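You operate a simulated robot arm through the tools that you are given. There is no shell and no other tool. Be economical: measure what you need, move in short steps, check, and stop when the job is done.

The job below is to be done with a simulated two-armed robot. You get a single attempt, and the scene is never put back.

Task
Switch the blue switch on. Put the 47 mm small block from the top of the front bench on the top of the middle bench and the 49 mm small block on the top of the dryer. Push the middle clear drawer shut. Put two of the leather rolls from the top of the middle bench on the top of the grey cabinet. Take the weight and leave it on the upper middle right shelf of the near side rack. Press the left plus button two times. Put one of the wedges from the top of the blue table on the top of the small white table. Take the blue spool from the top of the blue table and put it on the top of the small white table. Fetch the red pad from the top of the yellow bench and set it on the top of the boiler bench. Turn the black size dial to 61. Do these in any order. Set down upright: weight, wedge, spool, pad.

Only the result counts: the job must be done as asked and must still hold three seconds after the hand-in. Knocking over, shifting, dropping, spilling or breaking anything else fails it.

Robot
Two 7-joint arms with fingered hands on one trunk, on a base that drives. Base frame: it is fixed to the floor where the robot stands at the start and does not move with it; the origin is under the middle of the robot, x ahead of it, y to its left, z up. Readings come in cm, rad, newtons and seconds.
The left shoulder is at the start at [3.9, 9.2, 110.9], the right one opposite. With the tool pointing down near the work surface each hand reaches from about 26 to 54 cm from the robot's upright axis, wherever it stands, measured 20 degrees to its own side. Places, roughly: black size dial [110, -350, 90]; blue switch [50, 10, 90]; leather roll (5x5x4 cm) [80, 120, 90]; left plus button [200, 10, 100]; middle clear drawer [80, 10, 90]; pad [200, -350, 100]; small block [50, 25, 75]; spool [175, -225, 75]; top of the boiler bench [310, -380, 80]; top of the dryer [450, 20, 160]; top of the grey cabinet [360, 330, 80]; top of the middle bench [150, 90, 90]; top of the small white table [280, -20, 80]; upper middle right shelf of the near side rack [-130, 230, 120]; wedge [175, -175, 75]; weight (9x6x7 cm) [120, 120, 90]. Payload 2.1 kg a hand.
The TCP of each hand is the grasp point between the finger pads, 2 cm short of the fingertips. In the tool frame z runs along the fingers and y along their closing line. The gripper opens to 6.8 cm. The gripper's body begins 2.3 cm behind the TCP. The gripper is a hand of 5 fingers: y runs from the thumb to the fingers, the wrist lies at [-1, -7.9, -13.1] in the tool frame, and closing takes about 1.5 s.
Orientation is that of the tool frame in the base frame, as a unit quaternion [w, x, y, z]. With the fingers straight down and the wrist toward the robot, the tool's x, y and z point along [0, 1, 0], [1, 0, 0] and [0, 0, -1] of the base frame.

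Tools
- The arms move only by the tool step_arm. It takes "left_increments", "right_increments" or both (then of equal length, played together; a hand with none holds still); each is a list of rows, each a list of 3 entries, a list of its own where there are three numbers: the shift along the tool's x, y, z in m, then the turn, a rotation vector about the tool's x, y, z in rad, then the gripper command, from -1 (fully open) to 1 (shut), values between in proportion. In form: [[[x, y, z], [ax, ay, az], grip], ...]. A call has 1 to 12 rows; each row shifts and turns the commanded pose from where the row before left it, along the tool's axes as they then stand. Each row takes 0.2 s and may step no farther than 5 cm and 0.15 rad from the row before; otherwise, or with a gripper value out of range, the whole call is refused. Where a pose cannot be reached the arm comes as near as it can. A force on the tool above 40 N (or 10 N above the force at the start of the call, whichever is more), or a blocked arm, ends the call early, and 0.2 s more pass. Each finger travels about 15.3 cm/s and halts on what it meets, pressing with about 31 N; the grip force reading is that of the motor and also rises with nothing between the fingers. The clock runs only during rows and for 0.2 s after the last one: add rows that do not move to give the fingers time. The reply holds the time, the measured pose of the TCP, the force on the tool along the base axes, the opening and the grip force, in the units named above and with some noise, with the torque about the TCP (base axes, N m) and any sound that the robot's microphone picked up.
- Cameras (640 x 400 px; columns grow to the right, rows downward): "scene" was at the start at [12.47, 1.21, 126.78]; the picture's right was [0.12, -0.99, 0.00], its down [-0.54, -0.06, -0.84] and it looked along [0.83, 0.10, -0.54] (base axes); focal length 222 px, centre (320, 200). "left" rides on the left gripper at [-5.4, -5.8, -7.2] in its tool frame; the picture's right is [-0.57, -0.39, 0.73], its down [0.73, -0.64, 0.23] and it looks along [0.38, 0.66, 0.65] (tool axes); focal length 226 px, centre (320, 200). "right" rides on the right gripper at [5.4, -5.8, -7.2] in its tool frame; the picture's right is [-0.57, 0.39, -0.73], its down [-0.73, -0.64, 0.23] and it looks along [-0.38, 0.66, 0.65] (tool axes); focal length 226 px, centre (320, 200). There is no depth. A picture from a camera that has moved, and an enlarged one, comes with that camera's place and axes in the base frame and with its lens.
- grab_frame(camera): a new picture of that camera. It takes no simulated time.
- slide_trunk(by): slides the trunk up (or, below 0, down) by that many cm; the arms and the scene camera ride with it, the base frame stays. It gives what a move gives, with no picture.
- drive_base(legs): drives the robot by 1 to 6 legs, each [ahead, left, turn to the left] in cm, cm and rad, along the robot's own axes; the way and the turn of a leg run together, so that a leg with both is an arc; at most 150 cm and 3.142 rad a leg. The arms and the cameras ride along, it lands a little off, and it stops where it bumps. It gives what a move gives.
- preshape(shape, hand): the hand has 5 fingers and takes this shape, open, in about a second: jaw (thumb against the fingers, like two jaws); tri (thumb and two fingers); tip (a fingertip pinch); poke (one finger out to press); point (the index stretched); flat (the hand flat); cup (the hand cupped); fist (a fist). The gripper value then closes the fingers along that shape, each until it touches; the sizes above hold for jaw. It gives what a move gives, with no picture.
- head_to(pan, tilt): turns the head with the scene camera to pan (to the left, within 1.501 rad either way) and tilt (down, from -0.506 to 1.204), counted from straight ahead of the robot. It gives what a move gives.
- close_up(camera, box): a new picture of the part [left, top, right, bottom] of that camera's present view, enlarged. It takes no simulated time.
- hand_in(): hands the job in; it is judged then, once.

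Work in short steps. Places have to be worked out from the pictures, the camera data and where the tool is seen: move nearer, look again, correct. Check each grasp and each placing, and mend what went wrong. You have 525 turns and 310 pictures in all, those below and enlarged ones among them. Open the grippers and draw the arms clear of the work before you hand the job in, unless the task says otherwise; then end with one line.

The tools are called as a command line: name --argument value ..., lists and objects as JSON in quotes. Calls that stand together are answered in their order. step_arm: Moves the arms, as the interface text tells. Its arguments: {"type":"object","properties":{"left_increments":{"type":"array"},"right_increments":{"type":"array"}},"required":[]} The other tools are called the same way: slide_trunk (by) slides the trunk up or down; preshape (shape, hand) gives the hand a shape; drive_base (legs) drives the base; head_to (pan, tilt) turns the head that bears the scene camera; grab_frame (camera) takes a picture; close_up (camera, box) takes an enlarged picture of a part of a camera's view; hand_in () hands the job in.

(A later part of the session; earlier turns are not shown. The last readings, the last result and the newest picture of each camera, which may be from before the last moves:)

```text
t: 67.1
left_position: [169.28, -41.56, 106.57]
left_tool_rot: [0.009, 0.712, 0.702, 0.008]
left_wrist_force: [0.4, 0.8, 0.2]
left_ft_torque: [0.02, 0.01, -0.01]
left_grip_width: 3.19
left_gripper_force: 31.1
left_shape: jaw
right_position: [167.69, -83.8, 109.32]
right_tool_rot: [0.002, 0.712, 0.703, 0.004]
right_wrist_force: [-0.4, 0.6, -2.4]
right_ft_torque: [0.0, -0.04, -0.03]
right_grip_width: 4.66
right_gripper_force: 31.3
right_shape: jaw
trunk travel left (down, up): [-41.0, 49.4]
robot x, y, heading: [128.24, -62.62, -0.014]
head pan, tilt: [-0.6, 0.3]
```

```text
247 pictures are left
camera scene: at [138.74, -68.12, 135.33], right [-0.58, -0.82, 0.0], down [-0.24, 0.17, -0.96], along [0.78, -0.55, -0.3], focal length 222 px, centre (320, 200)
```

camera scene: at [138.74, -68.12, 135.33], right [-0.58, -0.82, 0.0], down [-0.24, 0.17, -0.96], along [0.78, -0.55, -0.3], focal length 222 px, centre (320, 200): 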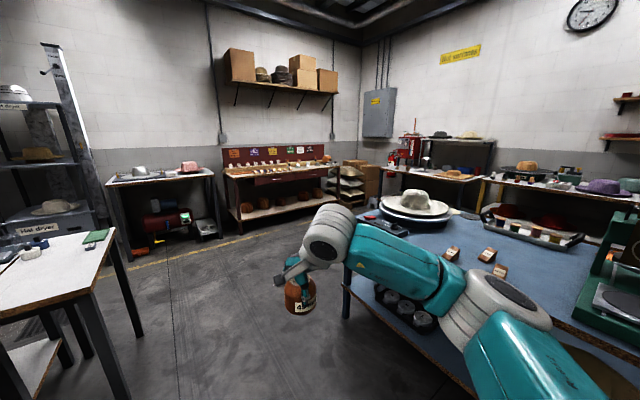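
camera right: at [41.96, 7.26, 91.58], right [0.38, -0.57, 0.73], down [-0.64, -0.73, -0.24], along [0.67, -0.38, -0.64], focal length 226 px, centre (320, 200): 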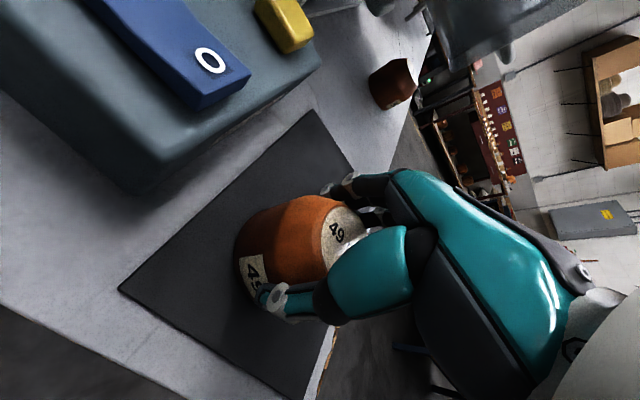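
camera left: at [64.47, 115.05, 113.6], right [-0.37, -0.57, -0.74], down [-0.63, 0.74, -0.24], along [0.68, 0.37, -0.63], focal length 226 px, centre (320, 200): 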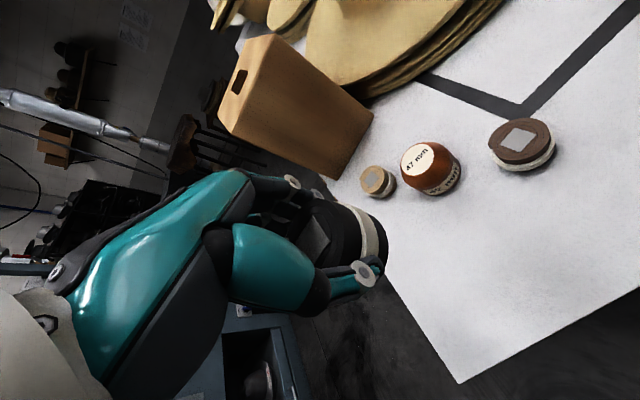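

Very useful: wedges on the blue table to the right, the hat-dryer rack ahead at far wall, the white table at x 240–307, y −39…−11. I drive on along the aisle to x≈350 and look north.

drive_base --legs '[[0, 0, 0.014], [120, 0, 0], [105, 0, 0]]'

head_to --pan 1.4 --tilt 0.3

grab_frame --camera "scene"

head_to --pan 0.3 --tilt 0.3

grab_frame --camera "scene"

```text
t: 78.5
left_position: [393.1, -45.13, 106.51]
left_tool_rot: [0.009, 0.712, 0.702, 0.007]
left_wrist_force: [-0.1, -0.6, -0.5]
left_ft_torque: [-0.02, 0.0, -0.01]
left_grip_width: 3.18
left_gripper_force: 31.1
left_shape: jaw
right_position: [391.55, -87.55, 109.29]
right_tool_rot: [0.001, 0.712, 0.703, 0.004]
right_wrist_force: [-0.3, 0.4, -2.0]
right_ft_torque: [0.0, -0.01, -0.01]
right_grip_width: 4.67
right_gripper_force: 30.9
right_shape: jaw
trunk travel left (down, up): [-41.0, 49.4]
robot x, y, heading: [352.17, -66.51, -0.015]
head pan, tilt: [-0.6, 0.3]
```

```text
t: 80.4
left_position: [393.08, -45.23, 106.56]
left_tool_rot: [0.009, 0.712, 0.702, 0.007]
left_wrist_force: [0.2, 0.3, 0.0]
left_ft_torque: [0.01, -0.01, 0.02]
left_grip_width: 3.18
left_gripper_force: 30.7
left_shape: jaw
right_position: [391.6, -87.53, 109.42]
right_tool_rot: [0.001, 0.711, 0.703, 0.004]
right_wrist_force: [0.2, 0.4, -0.9]
right_ft_torque: [0.03, -0.01, 0.01]
right_grip_width: 4.67
right_gripper_force: 31.2
right_shape: jaw
trunk travel left (down, up): [-41.0, 49.4]
robot x, y, heading: [352.31, -66.61, -0.016]
head pan, tilt: [1.4, 0.3]
```

```text
246 pictures are left
camera scene: at [356.66, -57.3, 135.34], right [0.98, -0.18, 0.0], down [-0.05, -0.29, -0.96], along [0.18, 0.94, -0.3], focal length 222 px, centre (320, 200)
```

scene: 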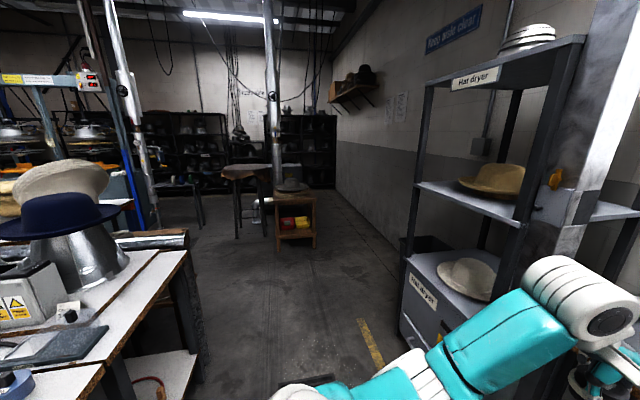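

```text
t: 81.7
left_position: [393.01, -45.11, 106.46]
left_tool_rot: [0.008, 0.711, 0.703, 0.008]
left_wrist_force: [0.4, 0.1, -0.3]
left_ft_torque: [-0.02, -0.01, 0.02]
left_grip_width: 3.16
left_gripper_force: 31.0
left_shape: jaw
right_position: [391.56, -87.56, 109.29]
right_tool_rot: [0.001, 0.711, 0.703, 0.004]
right_wrist_force: [-0.2, -0.3, -1.1]
right_ft_torque: [0.02, -0.05, -0.01]
right_grip_width: 4.67
right_gripper_force: 30.9
right_shape: jaw
trunk travel left (down, up): [-41.0, 49.4]
robot x, y, heading: [351.95, -66.65, -0.015]
head pan, tilt: [0.3, 0.3]
```

```text
245 pictures are left
camera scene: at [363.89, -63.83, 135.33], right [0.28, -0.96, 0.0], down [-0.28, -0.08, -0.96], along [0.92, 0.27, -0.3], focal length 222 px, centre (320, 200)
```

scene: 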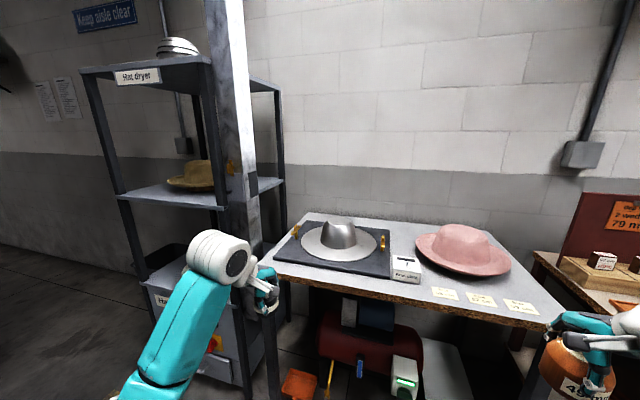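

The hat dryer is the rack at x≈430–470, y≈0–45 with hats on its top. I raise the trunk to see the top.

slide_trunk --by 49

head_to --pan 0.7 --tilt 0.3

grab_frame --camera "scene"

```text
refused: 49 is not a number from -40 to 40
```

```text
t: 82.6
left_position: [393.02, -45.23, 106.49]
left_tool_rot: [0.009, 0.712, 0.702, 0.008]
left_wrist_force: [-0.7, -0.5, -0.6]
left_ft_torque: [-0.01, 0.02, 0.03]
left_grip_width: 3.17
left_gripper_force: 31.4
left_shape: jaw
right_position: [391.5, -87.38, 109.27]
right_tool_rot: [0.001, 0.711, 0.703, 0.003]
right_wrist_force: [-1.2, 0.4, -1.3]
right_ft_torque: [0.05, 0.0, 0.01]
right_grip_width: 4.68
right_gripper_force: 30.7
right_shape: jaw
trunk travel left (down, up): [-41.0, 49.4]
robot x, y, heading: [352.29, -66.53, -0.013]
head pan, tilt: [0.7, 0.3]
```

```text
244 pictures are left
camera scene: at [362.17, -60.57, 135.34], right [0.63, -0.77, 0.0], down [-0.23, -0.19, -0.96], along [0.74, 0.6, -0.3], focal length 222 px, centre (320, 200)
```

scene: 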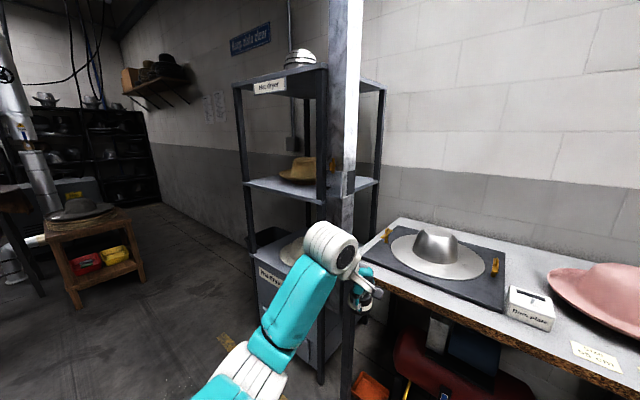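

Raise by 40 and move to face the dryer from its near side.

slide_trunk --by 40

drive_base --legs '[[5, 95, 0.015]]'

head_to --pan 0.0 --tilt 0.35

grab_frame --camera "scene"

```text
t: 86.4
left_position: [393.05, -45.18, 146.56]
left_tool_rot: [0.008, 0.712, 0.702, 0.007]
left_wrist_force: [-0.8, 0.4, -0.8]
left_ft_torque: [-0.02, 0.01, 0.01]
left_grip_width: 3.14
left_gripper_force: 31.0
left_shape: jaw
right_position: [391.49, -87.54, 149.33]
right_tool_rot: [0.001, 0.712, 0.702, 0.004]
right_wrist_force: [-0.5, -0.1, 0.1]
right_ft_torque: [-0.05, 0.0, -0.01]
right_grip_width: 4.67
right_gripper_force: 31.3
right_shape: jaw
trunk travel left (down, up): [-81.0, 9.4]
robot x, y, heading: [351.98, -66.44, -0.014]
head pan, tilt: [0.7, 0.3]
```

```text
t: 91.3
left_position: [397.67, 49.69, 146.56]
left_tool_rot: [0.009, 0.702, 0.712, 0.008]
left_wrist_force: [0.3, 1.1, -0.3]
left_ft_torque: [-0.02, -0.03, 0.01]
left_grip_width: 3.18
left_gripper_force: 31.0
left_shape: jaw
right_position: [397.05, 7.37, 149.33]
right_tool_rot: [0.001, 0.702, 0.712, 0.004]
right_wrist_force: [0.5, -0.8, -1.1]
right_ft_torque: [-0.01, -0.01, 0.01]
right_grip_width: 4.69
right_gripper_force: 30.7
right_shape: jaw
trunk travel left (down, up): [-81.0, 9.4]
robot x, y, heading: [357.06, 27.11, 0.014]
head pan, tilt: [0.7, 0.3]
```

```text
t: 92.4
left_position: [397.48, 49.62, 146.61]
left_tool_rot: [0.009, 0.703, 0.711, 0.008]
left_wrist_force: [0.2, -0.2, -0.9]
left_ft_torque: [0.0, -0.01, -0.04]
left_grip_width: 3.19
left_gripper_force: 31.2
left_shape: jaw
right_position: [397.06, 7.38, 149.36]
right_tool_rot: [0.002, 0.702, 0.712, 0.004]
right_wrist_force: [-0.8, -0.5, -1.2]
right_ft_torque: [-0.01, -0.02, 0.0]
right_grip_width: 4.68
right_gripper_force: 31.2
right_shape: jaw
trunk travel left (down, up): [-81.0, 9.4]
robot x, y, heading: [356.96, 27.28, 0.016]
head pan, tilt: [0.0, 0.351]
```

```text
243 pictures are left
camera scene: at [367.45, 27.5, 174.93], right [0.01, -1.0, 0.0], down [-0.34, 0.0, -0.94], along [0.94, 0.01, -0.34], focal length 222 px, centre (320, 200)
```

scene: 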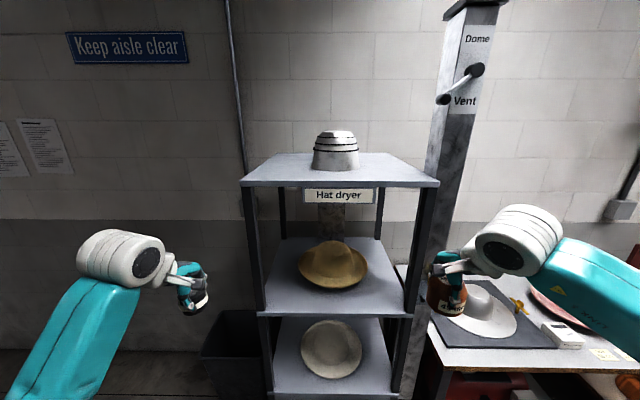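

The dryer's top has a stack in the middle; the front-left corner is free. I shift left, raise, and get a better look before going over it.

slide_trunk --by 9.3

drive_base --legs '[[0, 26, -0.015]]'

step_arm --right_increments '[[[0, 0, -0.045], [0, 0, 0], 1], [[0, 0, -0.045], [0, 0, 0], 1], [[0, 0, -0.04], [0, 0, 0], 1]]'

head_to --pan -0.2 --tilt 0.4

grab_frame --camera "scene"

grab_frame --camera "right"

```text
t: 93.7
left_position: [397.61, 49.6, 155.84]
left_tool_rot: [0.008, 0.702, 0.712, 0.008]
left_wrist_force: [0.5, 0.0, -0.5]
left_ft_torque: [0.02, -0.01, 0.03]
left_grip_width: 3.18
left_gripper_force: 31.1
left_shape: jaw
right_position: [397.06, 7.32, 158.68]
right_tool_rot: [0.001, 0.702, 0.712, 0.005]
right_wrist_force: [-0.5, -0.3, -0.2]
right_ft_torque: [0.01, 0.01, -0.01]
right_grip_width: 4.68
right_gripper_force: 30.5
right_shape: jaw
trunk travel left (down, up): [-90.3, 0.1]
robot x, y, heading: [357.2, 27.15, 0.012]
head pan, tilt: [0.0, 0.351]
```

```text
t: 95.6
left_position: [397.68, 75.32, 155.77]
left_tool_rot: [0.009, 0.708, 0.706, 0.007]
left_wrist_force: [0.4, -0.5, -0.1]
left_ft_torque: [-0.04, 0.0, 0.02]
left_grip_width: 3.19
left_gripper_force: 31.6
left_shape: jaw
right_position: [396.52, 33.09, 158.59]
right_tool_rot: [0.001, 0.708, 0.706, 0.003]
right_wrist_force: [0.2, 0.2, -0.8]
right_ft_torque: [0.04, 0.01, -0.03]
right_grip_width: 4.64
right_gripper_force: 31.3
right_shape: jaw
trunk travel left (down, up): [-90.3, 0.1]
robot x, y, heading: [356.67, 53.31, 0.002]
head pan, tilt: [0.0, 0.351]
```

```text
t: 96.4
left_position: [397.59, 75.28, 155.84]
left_tool_rot: [0.009, 0.707, 0.707, 0.008]
left_wrist_force: [0.6, -0.1, 0.2]
left_ft_torque: [0.02, -0.01, -0.02]
left_grip_width: 3.17
left_gripper_force: 30.7
left_shape: jaw
right_position: [396.47, 33.22, 171.69]
right_tool_rot: [0.002, 0.707, 0.707, 0.003]
right_wrist_force: [-0.7, -0.6, -0.7]
right_ft_torque: [-0.02, -0.02, -0.02]
right_grip_width: 4.66
right_gripper_force: 31.1
right_shape: jaw
trunk travel left (down, up): [-90.3, 0.1]
robot x, y, heading: [356.74, 53.74, -0.001]
head pan, tilt: [0.0, 0.351]
```

```text
t: 97.1
left_position: [397.7, 75.38, 155.8]
left_tool_rot: [0.009, 0.708, 0.706, 0.008]
left_wrist_force: [-0.1, 0.2, -0.8]
left_ft_torque: [0.02, 0.0, 0.0]
left_grip_width: 3.17
left_gripper_force: 31.0
left_shape: jaw
right_position: [396.29, 33.12, 171.55]
right_tool_rot: [0.001, 0.708, 0.706, 0.004]
right_wrist_force: [-0.2, 0.8, -1.3]
right_ft_torque: [-0.02, 0.0, 0.02]
right_grip_width: 4.69
right_gripper_force: 31.0
right_shape: jaw
trunk travel left (down, up): [-90.3, 0.1]
robot x, y, heading: [356.99, 53.82, 0.002]
head pan, tilt: [-0.201, 0.4]
```

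```text
242 pictures are left
camera scene: at [367.05, 51.77, 183.79], right [-0.2, -0.98, 0.0], down [-0.38, 0.08, -0.92], along [0.9, -0.19, -0.39], focal length 222 px, centre (320, 200)
```

scene: 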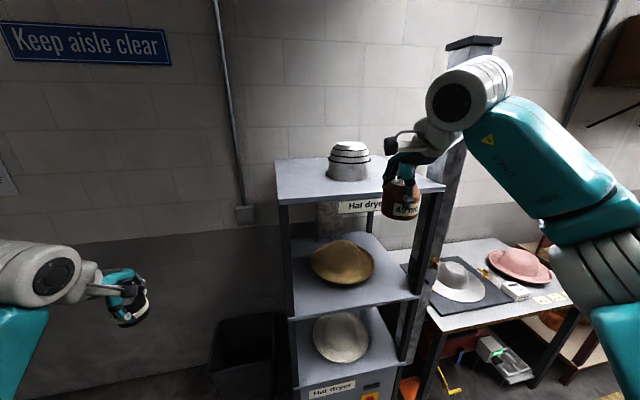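

```text
241 pictures are left
camera right: at [390.46, 38.66, 178.85], right [0.38, -0.57, 0.73], down [-0.64, -0.73, -0.24], along [0.67, -0.38, -0.64], focal length 226 px, centre (320, 200)
```

right: 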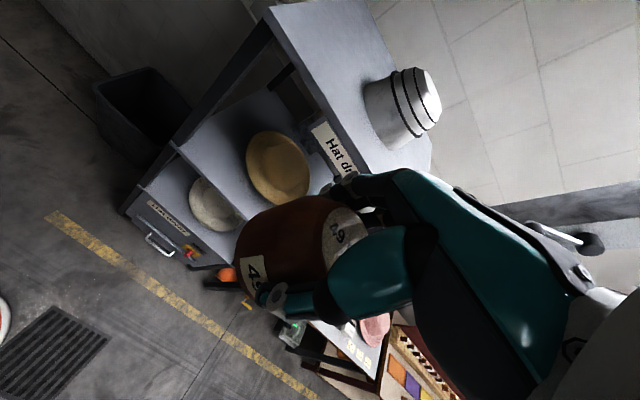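

Dryer top: x 426–477, y −3…50, z≈158.7; stack at [444, 24]. I target [434, 42]. Drive forward-left, then arm over.

drive_base --legs '[[27, 5, 0]]'

step_arm --right_increments '[[[0.01, 0.03, 0], [0, 0, 0], 1], [[0.01, 0.035, 0], [0, 0, 0], 1], [[0.015, 0.035, 0.02], [0, 0, 0], 1], [[0, 0, 0], [0, 0, 0], 1]]'

grab_frame --camera "right"

grab_frame --camera "scene"

```text
t: 99.0
left_position: [424.5, 80.06, 155.91]
left_tool_rot: [0.01, 0.709, 0.705, 0.007]
left_wrist_force: [0.2, 0.8, -0.5]
left_ft_torque: [0.0, 0.0, 0.03]
left_grip_width: 3.18
left_gripper_force: 30.6
left_shape: jaw
right_position: [422.91, 37.89, 171.65]
right_tool_rot: [0.002, 0.71, 0.704, 0.004]
right_wrist_force: [-0.4, 0.0, -0.2]
right_ft_torque: [0.0, -0.02, 0.03]
right_grip_width: 4.68
right_gripper_force: 31.2
right_shape: jaw
trunk travel left (down, up): [-90.3, 0.1]
robot x, y, heading: [383.4, 58.37, -0.008]
head pan, tilt: [-0.201, 0.4]
```

```text
t: 100.0
left_position: [424.33, 79.9, 155.93]
left_tool_rot: [0.008, 0.709, 0.705, 0.009]
left_wrist_force: [0.1, 0.2, -0.4]
left_ft_torque: [0.03, 0.04, -0.03]
left_grip_width: 3.17
left_gripper_force: 31.2
left_shape: jaw
right_position: [432.08, 40.76, 170.35]
right_tool_rot: [0.003, 0.71, 0.704, 0.005]
right_wrist_force: [-1.0, 0.2, -1.5]
right_ft_torque: [0.01, -0.03, 0.0]
right_grip_width: 4.66
right_gripper_force: 30.3
right_shape: jaw
right hand out of reach, approached as far as the arm can: row 3
trunk travel left (down, up): [-90.3, 0.1]
robot x, y, heading: [383.63, 58.35, -0.007]
head pan, tilt: [-0.201, 0.4]
```

```text
240 pictures are left
camera right: at [426.15, 46.29, 177.52], right [0.38, -0.57, 0.73], down [-0.64, -0.73, -0.24], along [0.67, -0.38, -0.64], focal length 226 px, centre (320, 200)
```

right: 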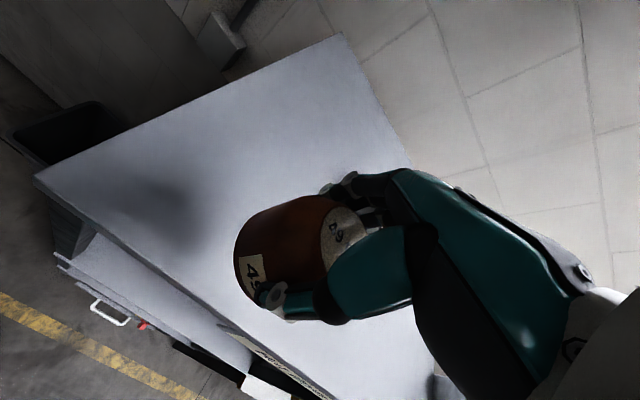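

```text
239 pictures are left
camera scene: at [393.69, 56.53, 183.79], right [-0.21, -0.98, 0.0], down [-0.38, 0.08, -0.92], along [0.9, -0.19, -0.39], focal length 222 px, centre (320, 200)
```

scene: 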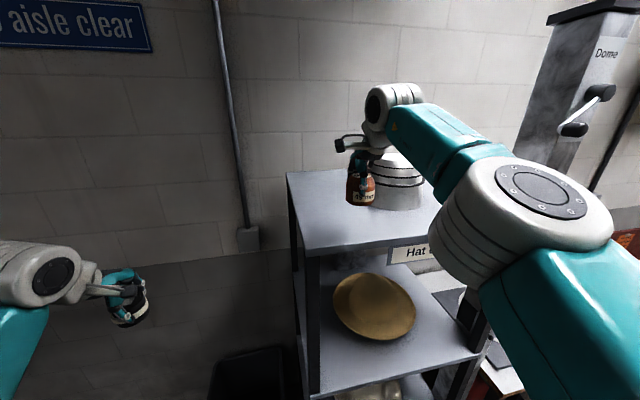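

I drive 5 cm more forward, then lower with the trunk until near contact.

drive_base --legs '[[5, 0, 0]]'

slide_trunk --by -6

close_up --camera "right" --box '[40, 60, 400, 340]'

close_up --camera "scene" --box '[270, 80, 450, 270]'

```text
t: 100.9
left_position: [429.4, 80.05, 155.89]
left_tool_rot: [0.009, 0.71, 0.705, 0.008]
left_wrist_force: [0.5, -0.3, 0.3]
left_ft_torque: [0.0, 0.0, -0.03]
left_grip_width: 3.16
left_gripper_force: 31.2
left_shape: jaw
right_position: [437.0, 40.89, 170.32]
right_tool_rot: [0.002, 0.71, 0.705, 0.004]
right_wrist_force: [-0.2, 1.0, 0.0]
right_ft_torque: [0.06, 0.03, 0.0]
right_grip_width: 4.63
right_gripper_force: 30.9
right_shape: jaw
trunk travel left (down, up): [-90.3, 0.1]
robot x, y, heading: [388.19, 58.53, -0.008]
head pan, tilt: [-0.201, 0.4]
```

```text
t: 101.9
left_position: [429.26, 80.09, 149.91]
left_tool_rot: [0.009, 0.71, 0.704, 0.008]
left_wrist_force: [0.1, -0.1, -0.8]
left_ft_torque: [-0.01, 0.02, -0.01]
left_grip_width: 3.19
left_gripper_force: 31.0
left_shape: jaw
right_position: [436.91, 40.84, 164.22]
right_tool_rot: [0.002, 0.71, 0.705, 0.004]
right_wrist_force: [-0.1, -0.6, -0.2]
right_ft_torque: [-0.02, 0.01, 0.0]
right_grip_width: 4.64
right_gripper_force: 31.1
right_shape: jaw
trunk travel left (down, up): [-84.3, 6.1]
robot x, y, heading: [388.59, 58.39, -0.004]
head pan, tilt: [-0.201, 0.4]
```

```text
1.43 times, centred on (220, 200) of right
camera zoom: at [431.08, 46.41, 171.5], right [0.38, -0.57, 0.73], down [-0.64, -0.73, -0.24], along [0.67, -0.38, -0.64], focal length 323 px, centre (463, 200)
```

zoom: 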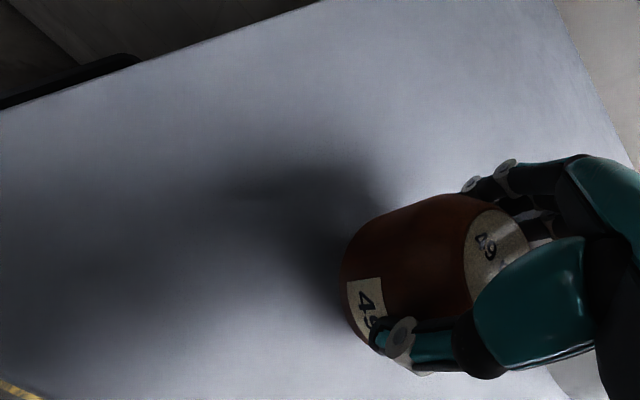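

```text
2.11 times, centred on (360, 175) of scene
camera zoom: at [398.64, 56.64, 177.78], right [-0.21, -0.98, 0.0], down [-0.38, 0.08, -0.92], along [0.9, -0.19, -0.39], focal length 467 px, centre (236, 253)
```

zoom: 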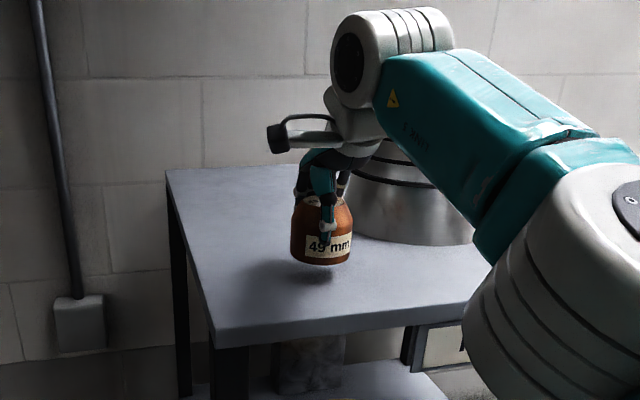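

About 1–1.5 cm gap left. Lower in small steps.

step_arm --right_increments '[[[0, 0, 0.005], [0, 0, 0], 1], [[0, 0, 0.004], [0, 0, 0], 1], [[0, 0, 0.003], [0, 0, 0], 1], [[0, 0, 0.003], [0, 0, 0], 1]]'

```text
t: 102.9
left_position: [429.34, 80.06, 149.77]
left_tool_rot: [0.009, 0.709, 0.705, 0.008]
left_wrist_force: [0.7, -0.9, -1.1]
left_ft_torque: [0.0, -0.02, -0.01]
left_grip_width: 3.18
left_gripper_force: 30.7
left_shape: jaw
right_position: [436.89, 40.96, 162.79]
right_tool_rot: [0.003, 0.71, 0.704, 0.005]
right_wrist_force: [-0.4, 0.1, -0.6]
right_ft_torque: [0.01, -0.01, -0.02]
right_grip_width: 4.63
right_gripper_force: 30.7
right_shape: jaw
trunk travel left (down, up): [-84.3, 6.1]
robot x, y, heading: [388.34, 58.49, -0.001]
head pan, tilt: [-0.201, 0.4]
```

No contact yet; continue in 3 mm steps.

step_arm --right_increments '[[[0, 0, 0.003], [0, 0, 0], 1], [[0, 0, 0.003], [0, 0, 0], 1], [[0, 0, 0.002], [0, 0, 0], 1], [[0, 0, 0.002], [0, 0, 0], 1], [[0, 0, 0.002], [0, 0, 0], 1]]'

close_up --camera "scene" --box '[320, 150, 400, 210]'

```text
t: 104.1
left_position: [429.11, 80.17, 150.01]
left_tool_rot: [0.008, 0.709, 0.705, 0.007]
left_wrist_force: [-0.7, 0.3, 0.2]
left_ft_torque: [0.0, 0.0, 0.0]
left_grip_width: 3.17
left_gripper_force: 31.2
left_shape: jaw
right_position: [436.88, 40.92, 161.77]
right_tool_rot: [0.004, 0.71, 0.704, 0.007]
right_wrist_force: [3.7, -2.1, 25.5]
right_ft_torque: [-0.07, -0.12, 0.01]
right_grip_width: 4.56
right_gripper_force: 31.6
right_shape: jaw
trunk travel left (down, up): [-84.3, 6.1]
robot x, y, heading: [388.32, 58.69, -0.003]
head pan, tilt: [-0.201, 0.4]
```

```text
6.67 times, centred on (360, 180) of scene
camera zoom: at [398.44, 56.7, 177.82], right [-0.21, -0.98, 0.0], down [-0.38, 0.08, -0.92], along [0.9, -0.19, -0.39], focal length 1479 px, centre (53, 333)
```

zoom: 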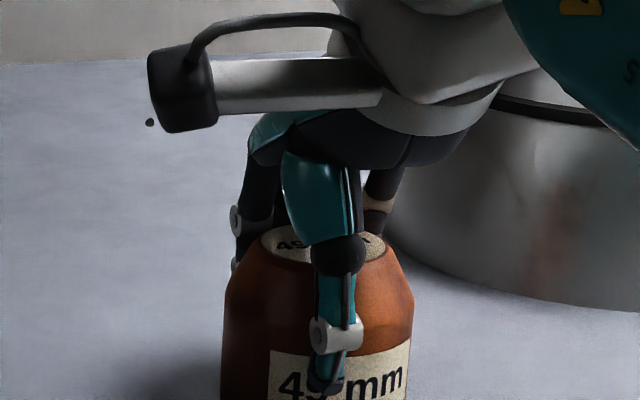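

Contact. Release and lift straight up, then back away.

step_arm --right_increments '[[[0, 0, -0.003], [0, 0, 0], 1], [[0, 0, 0], [0, 0, 0], 0.3], [[0, 0, 0], [0, 0, 0], 0], [[0, 0, 0], [0, 0, 0], -0.5], [[0, 0, 0], [0, 0, 0], -1], [[0, 0, 0], [0, 0, 0], -1], [[0, 0, -0.02], [0, 0, 0], -1], [[0, 0, -0.04], [0, 0, 0], -1], [[0, 0, -0.04], [0, 0, 0], -1]]'

grab_frame --camera "scene"

```text
t: 106.1
left_position: [429.31, 80.1, 149.7]
left_tool_rot: [0.009, 0.71, 0.704, 0.007]
left_wrist_force: [0.7, 0.3, -0.9]
left_ft_torque: [0.02, 0.02, -0.01]
left_grip_width: 3.2
left_gripper_force: 30.2
left_shape: jaw
right_position: [435.54, 40.61, 167.44]
right_tool_rot: [0.002, 0.709, 0.705, 0.005]
right_wrist_force: [0.0, 0.3, -0.4]
right_ft_torque: [0.01, 0.02, 0.0]
right_grip_width: 6.77
right_gripper_force: 0.1
right_shape: jaw
right hand out of reach, approached as far as the arm can: row 8, 9
trunk travel left (down, up): [-84.3, 6.1]
robot x, y, heading: [388.5, 58.08, -0.005]
head pan, tilt: [-0.201, 0.4]
```

```text
235 pictures are left
camera scene: at [398.65, 56.69, 177.78], right [-0.21, -0.98, 0.0], down [-0.38, 0.08, -0.92], along [0.9, -0.19, -0.39], focal length 222 px, centre (320, 200)
```

scene: 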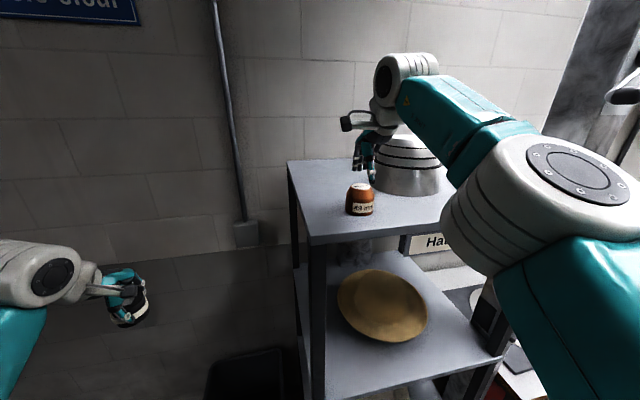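

Placed and upright. Raise the trunk to clear and back off; then look toward the grey cabinet.

slide_trunk --by 6

drive_base --legs '[[-35, 0, 0]]'

slide_trunk --by -40

head_to --pan 1.45 --tilt 0.3

grab_frame --camera "scene"

```text
t: 107.1
left_position: [429.39, 80.08, 155.93]
left_tool_rot: [0.009, 0.709, 0.705, 0.008]
left_wrist_force: [0.4, 0.2, -0.5]
left_ft_torque: [0.01, -0.03, 0.02]
left_grip_width: 3.19
left_gripper_force: 31.4
left_shape: jaw
right_position: [435.29, 40.78, 173.29]
right_tool_rot: [0.002, 0.71, 0.704, 0.004]
right_wrist_force: [0.2, 0.1, -0.4]
right_ft_torque: [-0.03, 0.01, 0.0]
right_grip_width: 6.75
right_gripper_force: 0.0
right_shape: jaw
trunk travel left (down, up): [-90.3, 0.1]
robot x, y, heading: [388.61, 58.32, -0.009]
head pan, tilt: [-0.201, 0.4]
```

```text
t: 109.4
left_position: [393.68, 80.46, 155.8]
left_tool_rot: [0.008, 0.709, 0.706, 0.006]
left_wrist_force: [0.3, 0.3, -1.2]
left_ft_torque: [0.04, 0.01, -0.01]
left_grip_width: 3.16
left_gripper_force: 31.3
left_shape: jaw
right_position: [399.73, 41.04, 173.37]
right_tool_rot: [0.002, 0.709, 0.705, 0.005]
right_wrist_force: [-0.2, -0.2, -0.4]
right_ft_torque: [-0.03, 0.03, 0.0]
right_grip_width: 6.75
right_gripper_force: 0.1
right_shape: jaw
trunk travel left (down, up): [-90.3, 0.1]
robot x, y, heading: [352.65, 58.86, -0.004]
head pan, tilt: [-0.201, 0.4]
```

```text
t: 113.3
left_position: [393.63, 80.38, 115.81]
left_tool_rot: [0.008, 0.708, 0.706, 0.008]
left_wrist_force: [-0.2, -0.1, 0.3]
left_ft_torque: [0.01, 0.03, -0.01]
left_grip_width: 3.17
left_gripper_force: 30.7
left_shape: jaw
right_position: [399.79, 41.05, 133.35]
right_tool_rot: [0.002, 0.708, 0.706, 0.005]
right_wrist_force: [-0.2, -0.2, 1.0]
right_ft_torque: [-0.01, -0.01, -0.02]
right_grip_width: 6.78
right_gripper_force: 0.0
right_shape: jaw
trunk travel left (down, up): [-50.3, 40.1]
robot x, y, heading: [353.11, 58.54, -0.005]
head pan, tilt: [-0.201, 0.4]
```

```text
t: 115.0
left_position: [393.74, 80.44, 115.86]
left_tool_rot: [0.009, 0.708, 0.706, 0.007]
left_wrist_force: [-0.3, 0.4, 0.0]
left_ft_torque: [-0.02, -0.04, 0.02]
left_grip_width: 3.19
left_gripper_force: 31.0
left_shape: jaw
right_position: [399.84, 40.95, 133.34]
right_tool_rot: [0.002, 0.708, 0.706, 0.004]
right_wrist_force: [0.5, 0.1, -0.2]
right_ft_torque: [-0.03, 0.02, -0.02]
right_grip_width: 6.77
right_gripper_force: 0.0
right_shape: jaw
trunk travel left (down, up): [-50.3, 40.1]
robot x, y, heading: [353.27, 58.51, -0.004]
head pan, tilt: [1.45, 0.3]
```

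```text
234 pictures are left
camera scene: at [356.13, 68.02, 144.68], right [0.99, -0.13, 0.0], down [-0.04, -0.29, -0.96], along [0.12, 0.95, -0.3], focal length 222 px, centre (320, 200)
```

scene: 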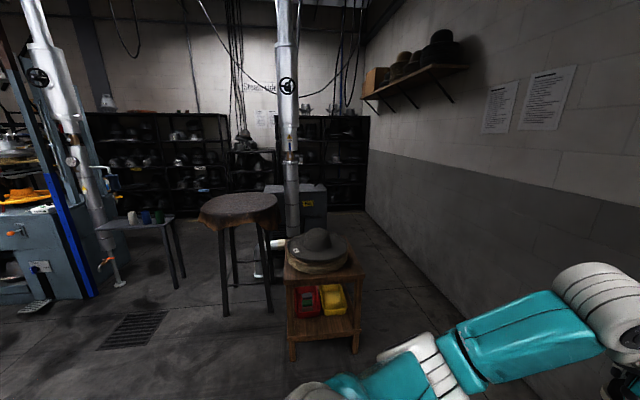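

The cabinet is behind a stool and a small stand; I'll go along the right side (x≈436) facing +y. Drive there in legs and look.

drive_base --legs '[[0, 55, 0], [0, 0, 1.571], [0, -80, 0], [60, 0, 0]]'

head_to --pan 0.4 --tilt 0.4

grab_frame --camera "scene"

```text
t: 128.8
left_position: [406.9, 215.0, 115.82]
left_tool_rot: [0.001, -0.021, 1.0, 0.011]
left_wrist_force: [-0.2, 0.1, 0.4]
left_ft_torque: [0.0, 0.02, 0.01]
left_grip_width: 3.14
left_gripper_force: 31.5
left_shape: jaw
right_position: [445.94, 222.98, 133.38]
right_tool_rot: [-0.003, -0.02, 1.0, 0.005]
right_wrist_force: [-1.4, -0.3, -0.5]
right_ft_torque: [0.04, -0.03, 0.02]
right_grip_width: 6.75
right_gripper_force: 0.1
right_shape: jaw
trunk travel left (down, up): [-50.3, 40.1]
robot x, y, heading: [430.62, 175.52, 1.612]
head pan, tilt: [1.45, 0.3]
```

```text
t: 130.1
left_position: [406.94, 215.02, 115.81]
left_tool_rot: [0.001, -0.02, 1.0, 0.011]
left_wrist_force: [0.9, -0.1, -1.4]
left_ft_torque: [0.01, 0.01, -0.01]
left_grip_width: 3.16
left_gripper_force: 31.2
left_shape: jaw
right_position: [445.88, 222.81, 133.39]
right_tool_rot: [-0.002, -0.02, 1.0, 0.004]
right_wrist_force: [-0.6, 0.3, 0.1]
right_ft_torque: [0.0, 0.0, -0.05]
right_grip_width: 6.79
right_gripper_force: 0.1
right_shape: jaw
trunk travel left (down, up): [-50.3, 40.1]
robot x, y, heading: [430.29, 175.02, 1.613]
head pan, tilt: [0.4, 0.4]
```

```text
233 pictures are left
camera scene: at [426.37, 185.82, 143.75], right [0.9, 0.43, 0.0], down [0.17, -0.35, -0.92], along [-0.39, 0.83, -0.39], focal length 222 px, centre (320, 200)
```

scene: 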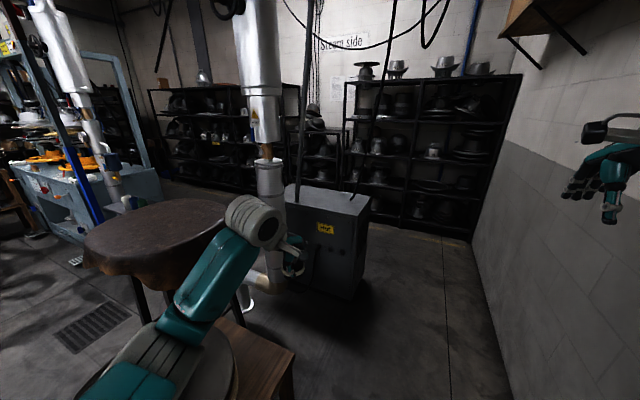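

The cabinet top is about x 340–392, y 315–342, z≈80. I go ahead to y≈280 and then left, to have the left hand over its right part.

drive_base --legs '[[0, 0, -0.042], [102, 0, 0], [0, 18, 0]]'

head_to --pan 0.4 --tilt 0.7

grab_frame --camera "scene"

grab_frame --camera "left"

```text
t: 137.0
left_position: [390.26, 319.5, 115.87]
left_tool_rot: [0.0, 0.001, 1.0, 0.011]
left_wrist_force: [0.0, -0.7, -0.7]
left_ft_torque: [-0.03, -0.01, 0.02]
left_grip_width: 3.16
left_gripper_force: 30.9
left_shape: jaw
right_position: [429.57, 325.69, 133.42]
right_tool_rot: [-0.002, 0.001, 1.0, 0.005]
right_wrist_force: [-1.3, 0.5, -0.2]
right_ft_torque: [0.04, 0.0, 0.0]
right_grip_width: 6.77
right_gripper_force: 0.1
right_shape: jaw
trunk travel left (down, up): [-50.3, 40.1]
robot x, y, heading: [411.59, 278.4, 1.568]
head pan, tilt: [0.4, 0.4]
```

```text
t: 137.8
left_position: [390.31, 319.56, 115.83]
left_tool_rot: [0.001, 0.002, 1.0, 0.011]
left_wrist_force: [0.0, -0.8, -0.5]
left_ft_torque: [-0.04, 0.0, 0.01]
left_grip_width: 3.15
left_gripper_force: 31.2
left_shape: jaw
right_position: [429.66, 325.72, 133.38]
right_tool_rot: [-0.002, 0.0, 1.0, 0.005]
right_wrist_force: [-0.1, -0.1, 0.7]
right_ft_torque: [0.0, 0.0, -0.04]
right_grip_width: 6.78
right_gripper_force: 0.0
right_shape: jaw
trunk travel left (down, up): [-50.3, 40.1]
robot x, y, heading: [412.38, 278.83, 1.567]
head pan, tilt: [0.4, 0.7]
```

```text
232 pictures are left
camera scene: at [408.93, 288.83, 141.07], right [0.92, 0.39, 0.0], down [0.25, -0.59, -0.77], along [-0.3, 0.71, -0.64], focal length 222 px, centre (320, 200)
```

scene: 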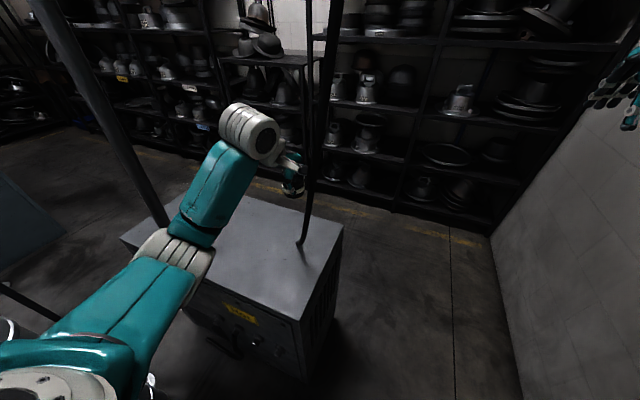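

```text
231 pictures are left
camera left: at [395.89, 313.56, 122.85], right [0.57, -0.37, -0.74], down [-0.73, -0.63, -0.24], along [-0.38, 0.68, -0.63], focal length 226 px, centre (320, 200)
```

left: 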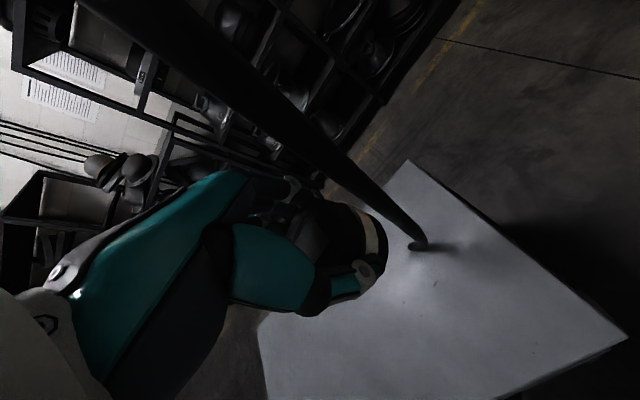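

Pole base on the cabinet at [383, 332.5]; the top is x 322–394, y 311–347, z≈78. I'll set this roll at about [375, 318], front area clear of the pole.

step_arm --left_increments '[[[0.04, -0.003, 0], [0, 0, 0], 1], [[0.04, 0, 0], [0, 0, 0], 1], [[0.04, 0, 0], [0, 0, 0], 1], [[0.035, 0, 0], [0, 0, 0], 1], [[0, 0, 0], [0, 0, 0], 1]]'

slide_trunk --by -25

grab_frame --camera "scene"

grab_frame --camera "left"

```text
t: 139.0
left_position: [374.68, 319.32, 115.91]
left_tool_rot: [0.001, 0.001, 1.0, 0.011]
left_wrist_force: [-0.4, 0.0, -0.2]
left_ft_torque: [0.0, -0.05, -0.01]
left_grip_width: 3.17
left_gripper_force: 30.9
left_shape: jaw
right_position: [429.79, 325.65, 133.36]
right_tool_rot: [-0.001, 0.001, 1.0, 0.004]
right_wrist_force: [-0.4, -0.6, -0.1]
right_ft_torque: [0.01, 0.0, 0.0]
right_grip_width: 6.79
right_gripper_force: 0.1
right_shape: jaw
trunk travel left (down, up): [-50.3, 40.1]
robot x, y, heading: [411.95, 279.21, 1.564]
head pan, tilt: [0.4, 0.7]
```

```text
t: 141.6
left_position: [374.81, 319.16, 90.8]
left_tool_rot: [0.001, 0.002, 1.0, 0.012]
left_wrist_force: [0.4, 0.4, 0.0]
left_ft_torque: [0.0, 0.0, 0.02]
left_grip_width: 3.16
left_gripper_force: 30.6
left_shape: jaw
right_position: [429.67, 325.7, 108.3]
right_tool_rot: [-0.002, 0.0, 1.0, 0.005]
right_wrist_force: [-0.2, -0.1, 0.5]
right_ft_torque: [0.01, 0.0, 0.03]
right_grip_width: 6.77
right_gripper_force: 0.1
right_shape: jaw
trunk travel left (down, up): [-25.3, 65.1]
robot x, y, heading: [412.66, 279.21, 1.568]
head pan, tilt: [0.4, 0.7]
```

```text
230 pictures are left
camera scene: at [408.93, 291.96, 115.89], right [0.92, 0.39, 0.0], down [0.25, -0.59, -0.76], along [-0.3, 0.7, -0.64], focal length 222 px, centre (320, 200)
```

scene: 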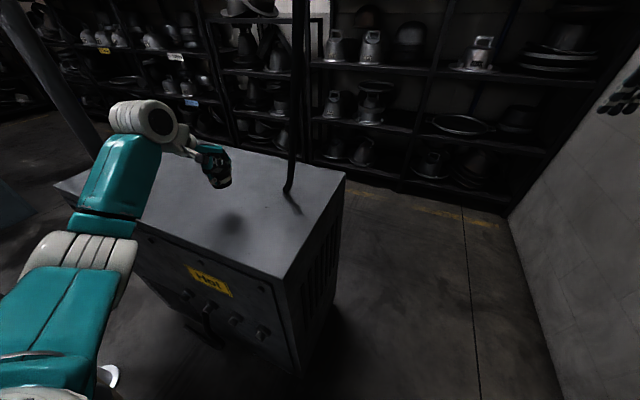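

```text
229 pictures are left
camera left: at [380.39, 313.27, 97.83], right [0.57, -0.37, -0.74], down [-0.73, -0.63, -0.25], along [-0.38, 0.68, -0.63], focal length 226 px, centre (320, 200)
```

left: 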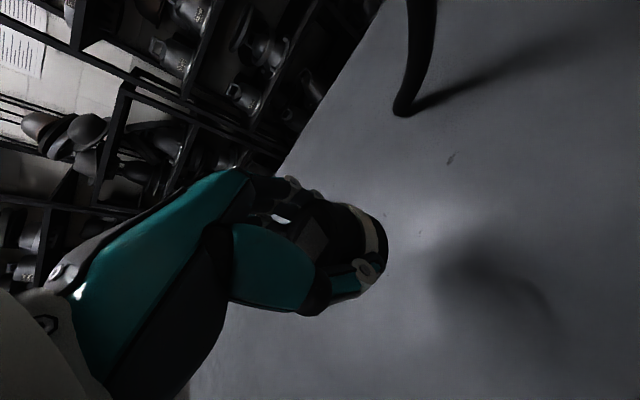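

Clear. Lower to near the surface.

step_arm --left_increments '[[[0, 0, 0.04], [0, 0, 0], 1], [[0, 0, 0.035], [0, 0, 0], 1], [[0, 0, 0.01], [0, 0, 0], 1], [[0, 0, 0.005], [0, 0, 0], 1], [[0, 0, 0.004], [0, 0, 0], 1], [[0, 0, 0.004], [0, 0, 0], 1], [[0, 0, 0.003], [0, 0, 0], 1]]'

grab_frame --camera "left"

```text
t: 142.7
left_position: [374.71, 319.51, 82.2]
left_tool_rot: [-0.002, 0.0, 1.0, 0.02]
left_wrist_force: [0.8, -2.4, 24.9]
left_ft_torque: [-0.04, -0.14, -0.15]
left_grip_width: 3.23
left_gripper_force: 31.2
left_shape: jaw
right_position: [429.76, 325.56, 108.41]
right_tool_rot: [-0.002, 0.002, 1.0, 0.006]
right_wrist_force: [-0.2, 0.5, -0.8]
right_ft_torque: [0.0, -0.02, -0.02]
right_grip_width: 6.79
right_gripper_force: 0.0
right_shape: jaw
trunk travel left (down, up): [-25.3, 65.1]
robot x, y, heading: [411.95, 278.93, 1.57]
head pan, tilt: [0.4, 0.7]
stopped in row 5 (left hand): the force on the tool passed its limit at 44 N (the readings are from after the stop); the commanded pose is now the measured one
```

```text
228 pictures are left
camera left: at [380.32, 313.37, 89.11], right [0.56, -0.36, -0.74], down [-0.73, -0.63, -0.25], along [-0.38, 0.69, -0.62], focal length 226 px, centre (320, 200)
```

left: 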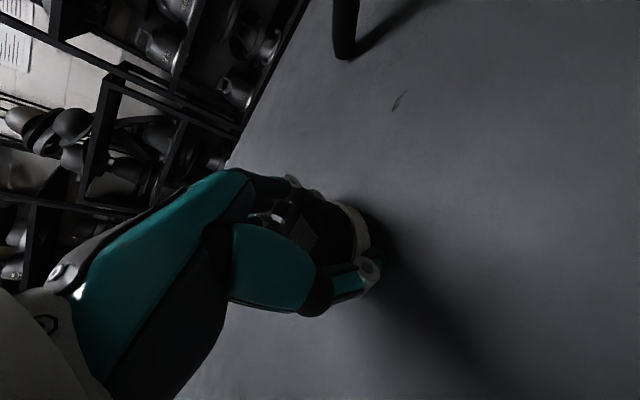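

Contact. Release and lift.

step_arm --left_increments '[[[0, 0, -0.002], [0, 0, 0], 1], [[0, 0, 0], [0, 0, 0], 0.4], [[0, 0, 0], [0, 0, 0], 0], [[0, 0, 0], [0, 0, 0], -0.5], [[0, 0, 0], [0, 0, 0], -1], [[0, 0, 0], [0, 0, 0], -1], [[0, 0, -0.02], [0, 0, 0], -1], [[0, 0, -0.04], [0, 0, 0], -1], [[0, 0, -0.045], [0, 0, 0], -1]]'

grab_frame --camera "left"

close_up --camera "scene" --box '[120, 90, 360, 250]'

```text
t: 144.7
left_position: [374.69, 319.21, 92.61]
left_tool_rot: [0.0, 0.0, 1.0, 0.016]
left_wrist_force: [-0.6, 0.5, 0.2]
left_ft_torque: [0.03, 0.0, -0.03]
left_grip_width: 6.78
left_gripper_force: 0.0
left_shape: jaw
right_position: [429.67, 325.74, 108.44]
right_tool_rot: [-0.002, 0.001, 1.0, 0.005]
right_wrist_force: [-0.2, 0.0, 0.0]
right_ft_torque: [0.03, 0.01, -0.01]
right_grip_width: 6.75
right_gripper_force: 0.0
right_shape: jaw
trunk travel left (down, up): [-25.3, 65.1]
robot x, y, heading: [411.96, 279.03, 1.571]
head pan, tilt: [0.4, 0.7]
```

```text
227 pictures are left
camera left: at [380.27, 313.15, 99.52], right [0.57, -0.36, -0.74], down [-0.73, -0.63, -0.25], along [-0.38, 0.68, -0.62], focal length 226 px, centre (320, 200)
```

left: 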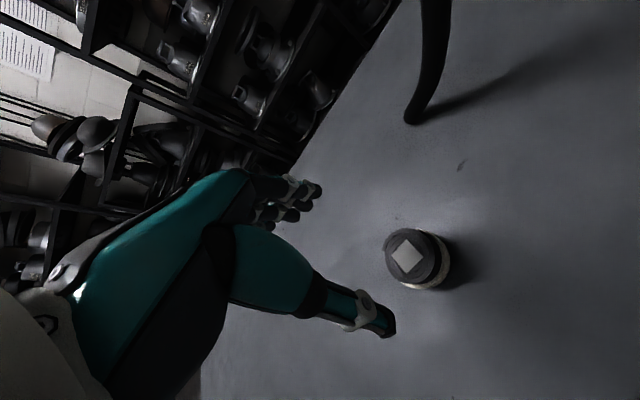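

```text
2.50 times, centred on (240, 170) of scene
camera zoom: at [408.93, 291.96, 115.89], right [0.92, 0.39, 0.0], down [0.25, -0.59, -0.76], along [-0.3, 0.7, -0.64], focal length 555 px, centre (520, 275)
```

zoom: 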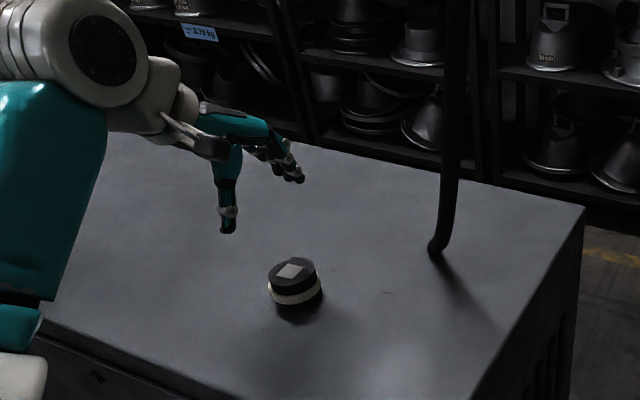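

The roll stands. Now back out to the open area, turn to face −x, and go into the corridor north of the middle bench.

slide_trunk --by 25

drive_base --legs '[[0, -20, 0], [-150, 0, 0], [-15, 0, 0], [0, 85, 0], [0, 0, 1.571]]'

head_to --pan -0.2 --tilt 0.4

grab_frame --camera "scene"

```text
t: 147.3
left_position: [374.76, 319.21, 117.55]
left_tool_rot: [0.0, -0.001, 1.0, 0.016]
left_wrist_force: [-0.7, 0.1, -0.2]
left_ft_torque: [0.0, 0.02, 0.02]
left_grip_width: 6.78
left_gripper_force: 0.0
left_shape: jaw
right_position: [429.65, 325.8, 133.35]
right_tool_rot: [-0.001, 0.001, 1.0, 0.005]
right_wrist_force: [0.0, -1.1, 0.0]
right_ft_torque: [-0.01, 0.01, -0.03]
right_grip_width: 6.75
right_gripper_force: 0.1
right_shape: jaw
trunk travel left (down, up): [-50.3, 40.1]
robot x, y, heading: [411.99, 278.73, 1.572]
head pan, tilt: [0.4, 0.7]
```

```text
t: 164.8
left_position: [302.02, 82.24, 117.63]
left_tool_rot: [-0.011, -0.685, 0.728, 0.012]
left_wrist_force: [-0.4, 0.2, 0.3]
left_ft_torque: [0.02, 0.03, -0.04]
left_grip_width: 6.8
left_gripper_force: 0.0
left_shape: jaw
right_position: [298.87, 137.54, 133.25]
right_tool_rot: [-0.004, -0.685, 0.728, 0.002]
right_wrist_force: [-0.1, 0.1, -0.2]
right_ft_torque: [0.01, -0.01, 0.0]
right_grip_width: 6.77
right_gripper_force: 0.1
right_shape: jaw
trunk travel left (down, up): [-50.3, 40.1]
robot x, y, heading: [344.5, 117.36, 3.08]
head pan, tilt: [0.4, 0.7]
```

```text
t: 165.8
left_position: [302.01, 82.21, 117.58]
left_tool_rot: [-0.011, -0.686, 0.728, 0.011]
left_wrist_force: [0.1, 0.8, 0.0]
left_ft_torque: [-0.04, 0.02, 0.0]
left_grip_width: 6.77
left_gripper_force: 0.1
left_shape: jaw
right_position: [298.79, 137.53, 133.24]
right_tool_rot: [-0.004, -0.685, 0.729, 0.002]
right_wrist_force: [-1.0, -0.7, 0.4]
right_ft_torque: [0.0, 0.01, 0.03]
right_grip_width: 6.79
right_gripper_force: 0.0
right_shape: jaw
trunk travel left (down, up): [-50.3, 40.1]
robot x, y, heading: [344.34, 116.9, 3.079]
head pan, tilt: [-0.201, 0.4]
```

```text
225 pictures are left
camera scene: at [333.63, 120.02, 143.75], right [0.26, 0.97, 0.0], down [0.38, -0.1, -0.92], along [-0.89, 0.24, -0.39], focal length 222 px, centre (320, 200)
```

scene: 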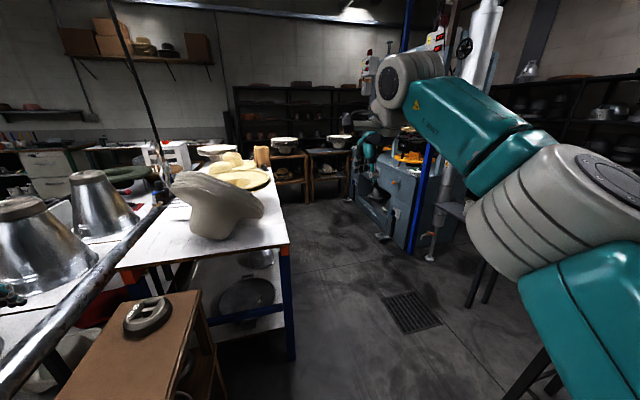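

The corridor is clear: bench left edge y≈129, press front y≈260. I proceed: correct heading, forward, right, then along to x≈125.

drive_base --legs '[[0, 0, 0.062], [35, 0, 0], [0, -55, 0], [150, 0, 0], [25, 0, 0]]'

head_to --pan 0.9 --tilt 0.6

grab_frame --camera "scene"

```text
t: 179.8
left_position: [94.34, 134.84, 117.7]
left_tool_rot: [0.011, 0.709, -0.705, -0.011]
left_wrist_force: [0.3, -0.5, 0.5]
left_ft_torque: [-0.02, -0.02, -0.01]
left_grip_width: 6.78
left_gripper_force: 0.1
left_shape: jaw
right_position: [87.55, 189.73, 133.36]
right_tool_rot: [0.004, 0.708, -0.706, -0.002]
right_wrist_force: [-0.3, -0.3, -0.7]
right_ft_torque: [-0.01, 0.01, 0.02]
right_grip_width: 6.79
right_gripper_force: 0.0
right_shape: jaw
trunk travel left (down, up): [-50.3, 40.1]
robot x, y, heading: [134.57, 172.53, -3.136]
head pan, tilt: [-0.201, 0.4]
```

```text
t: 181.1
left_position: [94.56, 134.76, 117.59]
left_tool_rot: [0.011, 0.709, -0.705, -0.011]
left_wrist_force: [0.3, -0.1, 0.5]
left_ft_torque: [0.01, 0.0, 0.02]
left_grip_width: 6.77
left_gripper_force: 0.1
left_shape: jaw
right_position: [87.62, 189.77, 133.38]
right_tool_rot: [0.005, 0.708, -0.706, -0.001]
right_wrist_force: [-0.1, 0.2, -0.1]
right_ft_torque: [-0.04, -0.03, -0.04]
right_grip_width: 6.77
right_gripper_force: 0.0
right_shape: jaw
trunk travel left (down, up): [-50.3, 40.1]
robot x, y, heading: [134.57, 172.34, -3.134]
head pan, tilt: [0.901, 0.6]
```

```text
224 pictures are left
camera scene: at [127.14, 165.77, 141.93], right [-0.79, 0.62, 0.0], down [0.35, 0.44, -0.83], along [-0.51, -0.65, -0.56], focal length 222 px, centre (320, 200)
```

scene: 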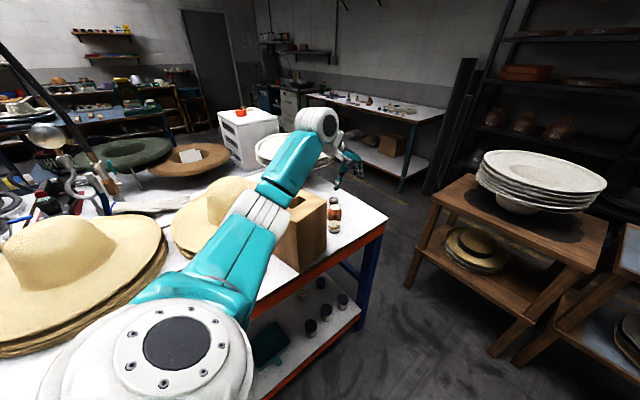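

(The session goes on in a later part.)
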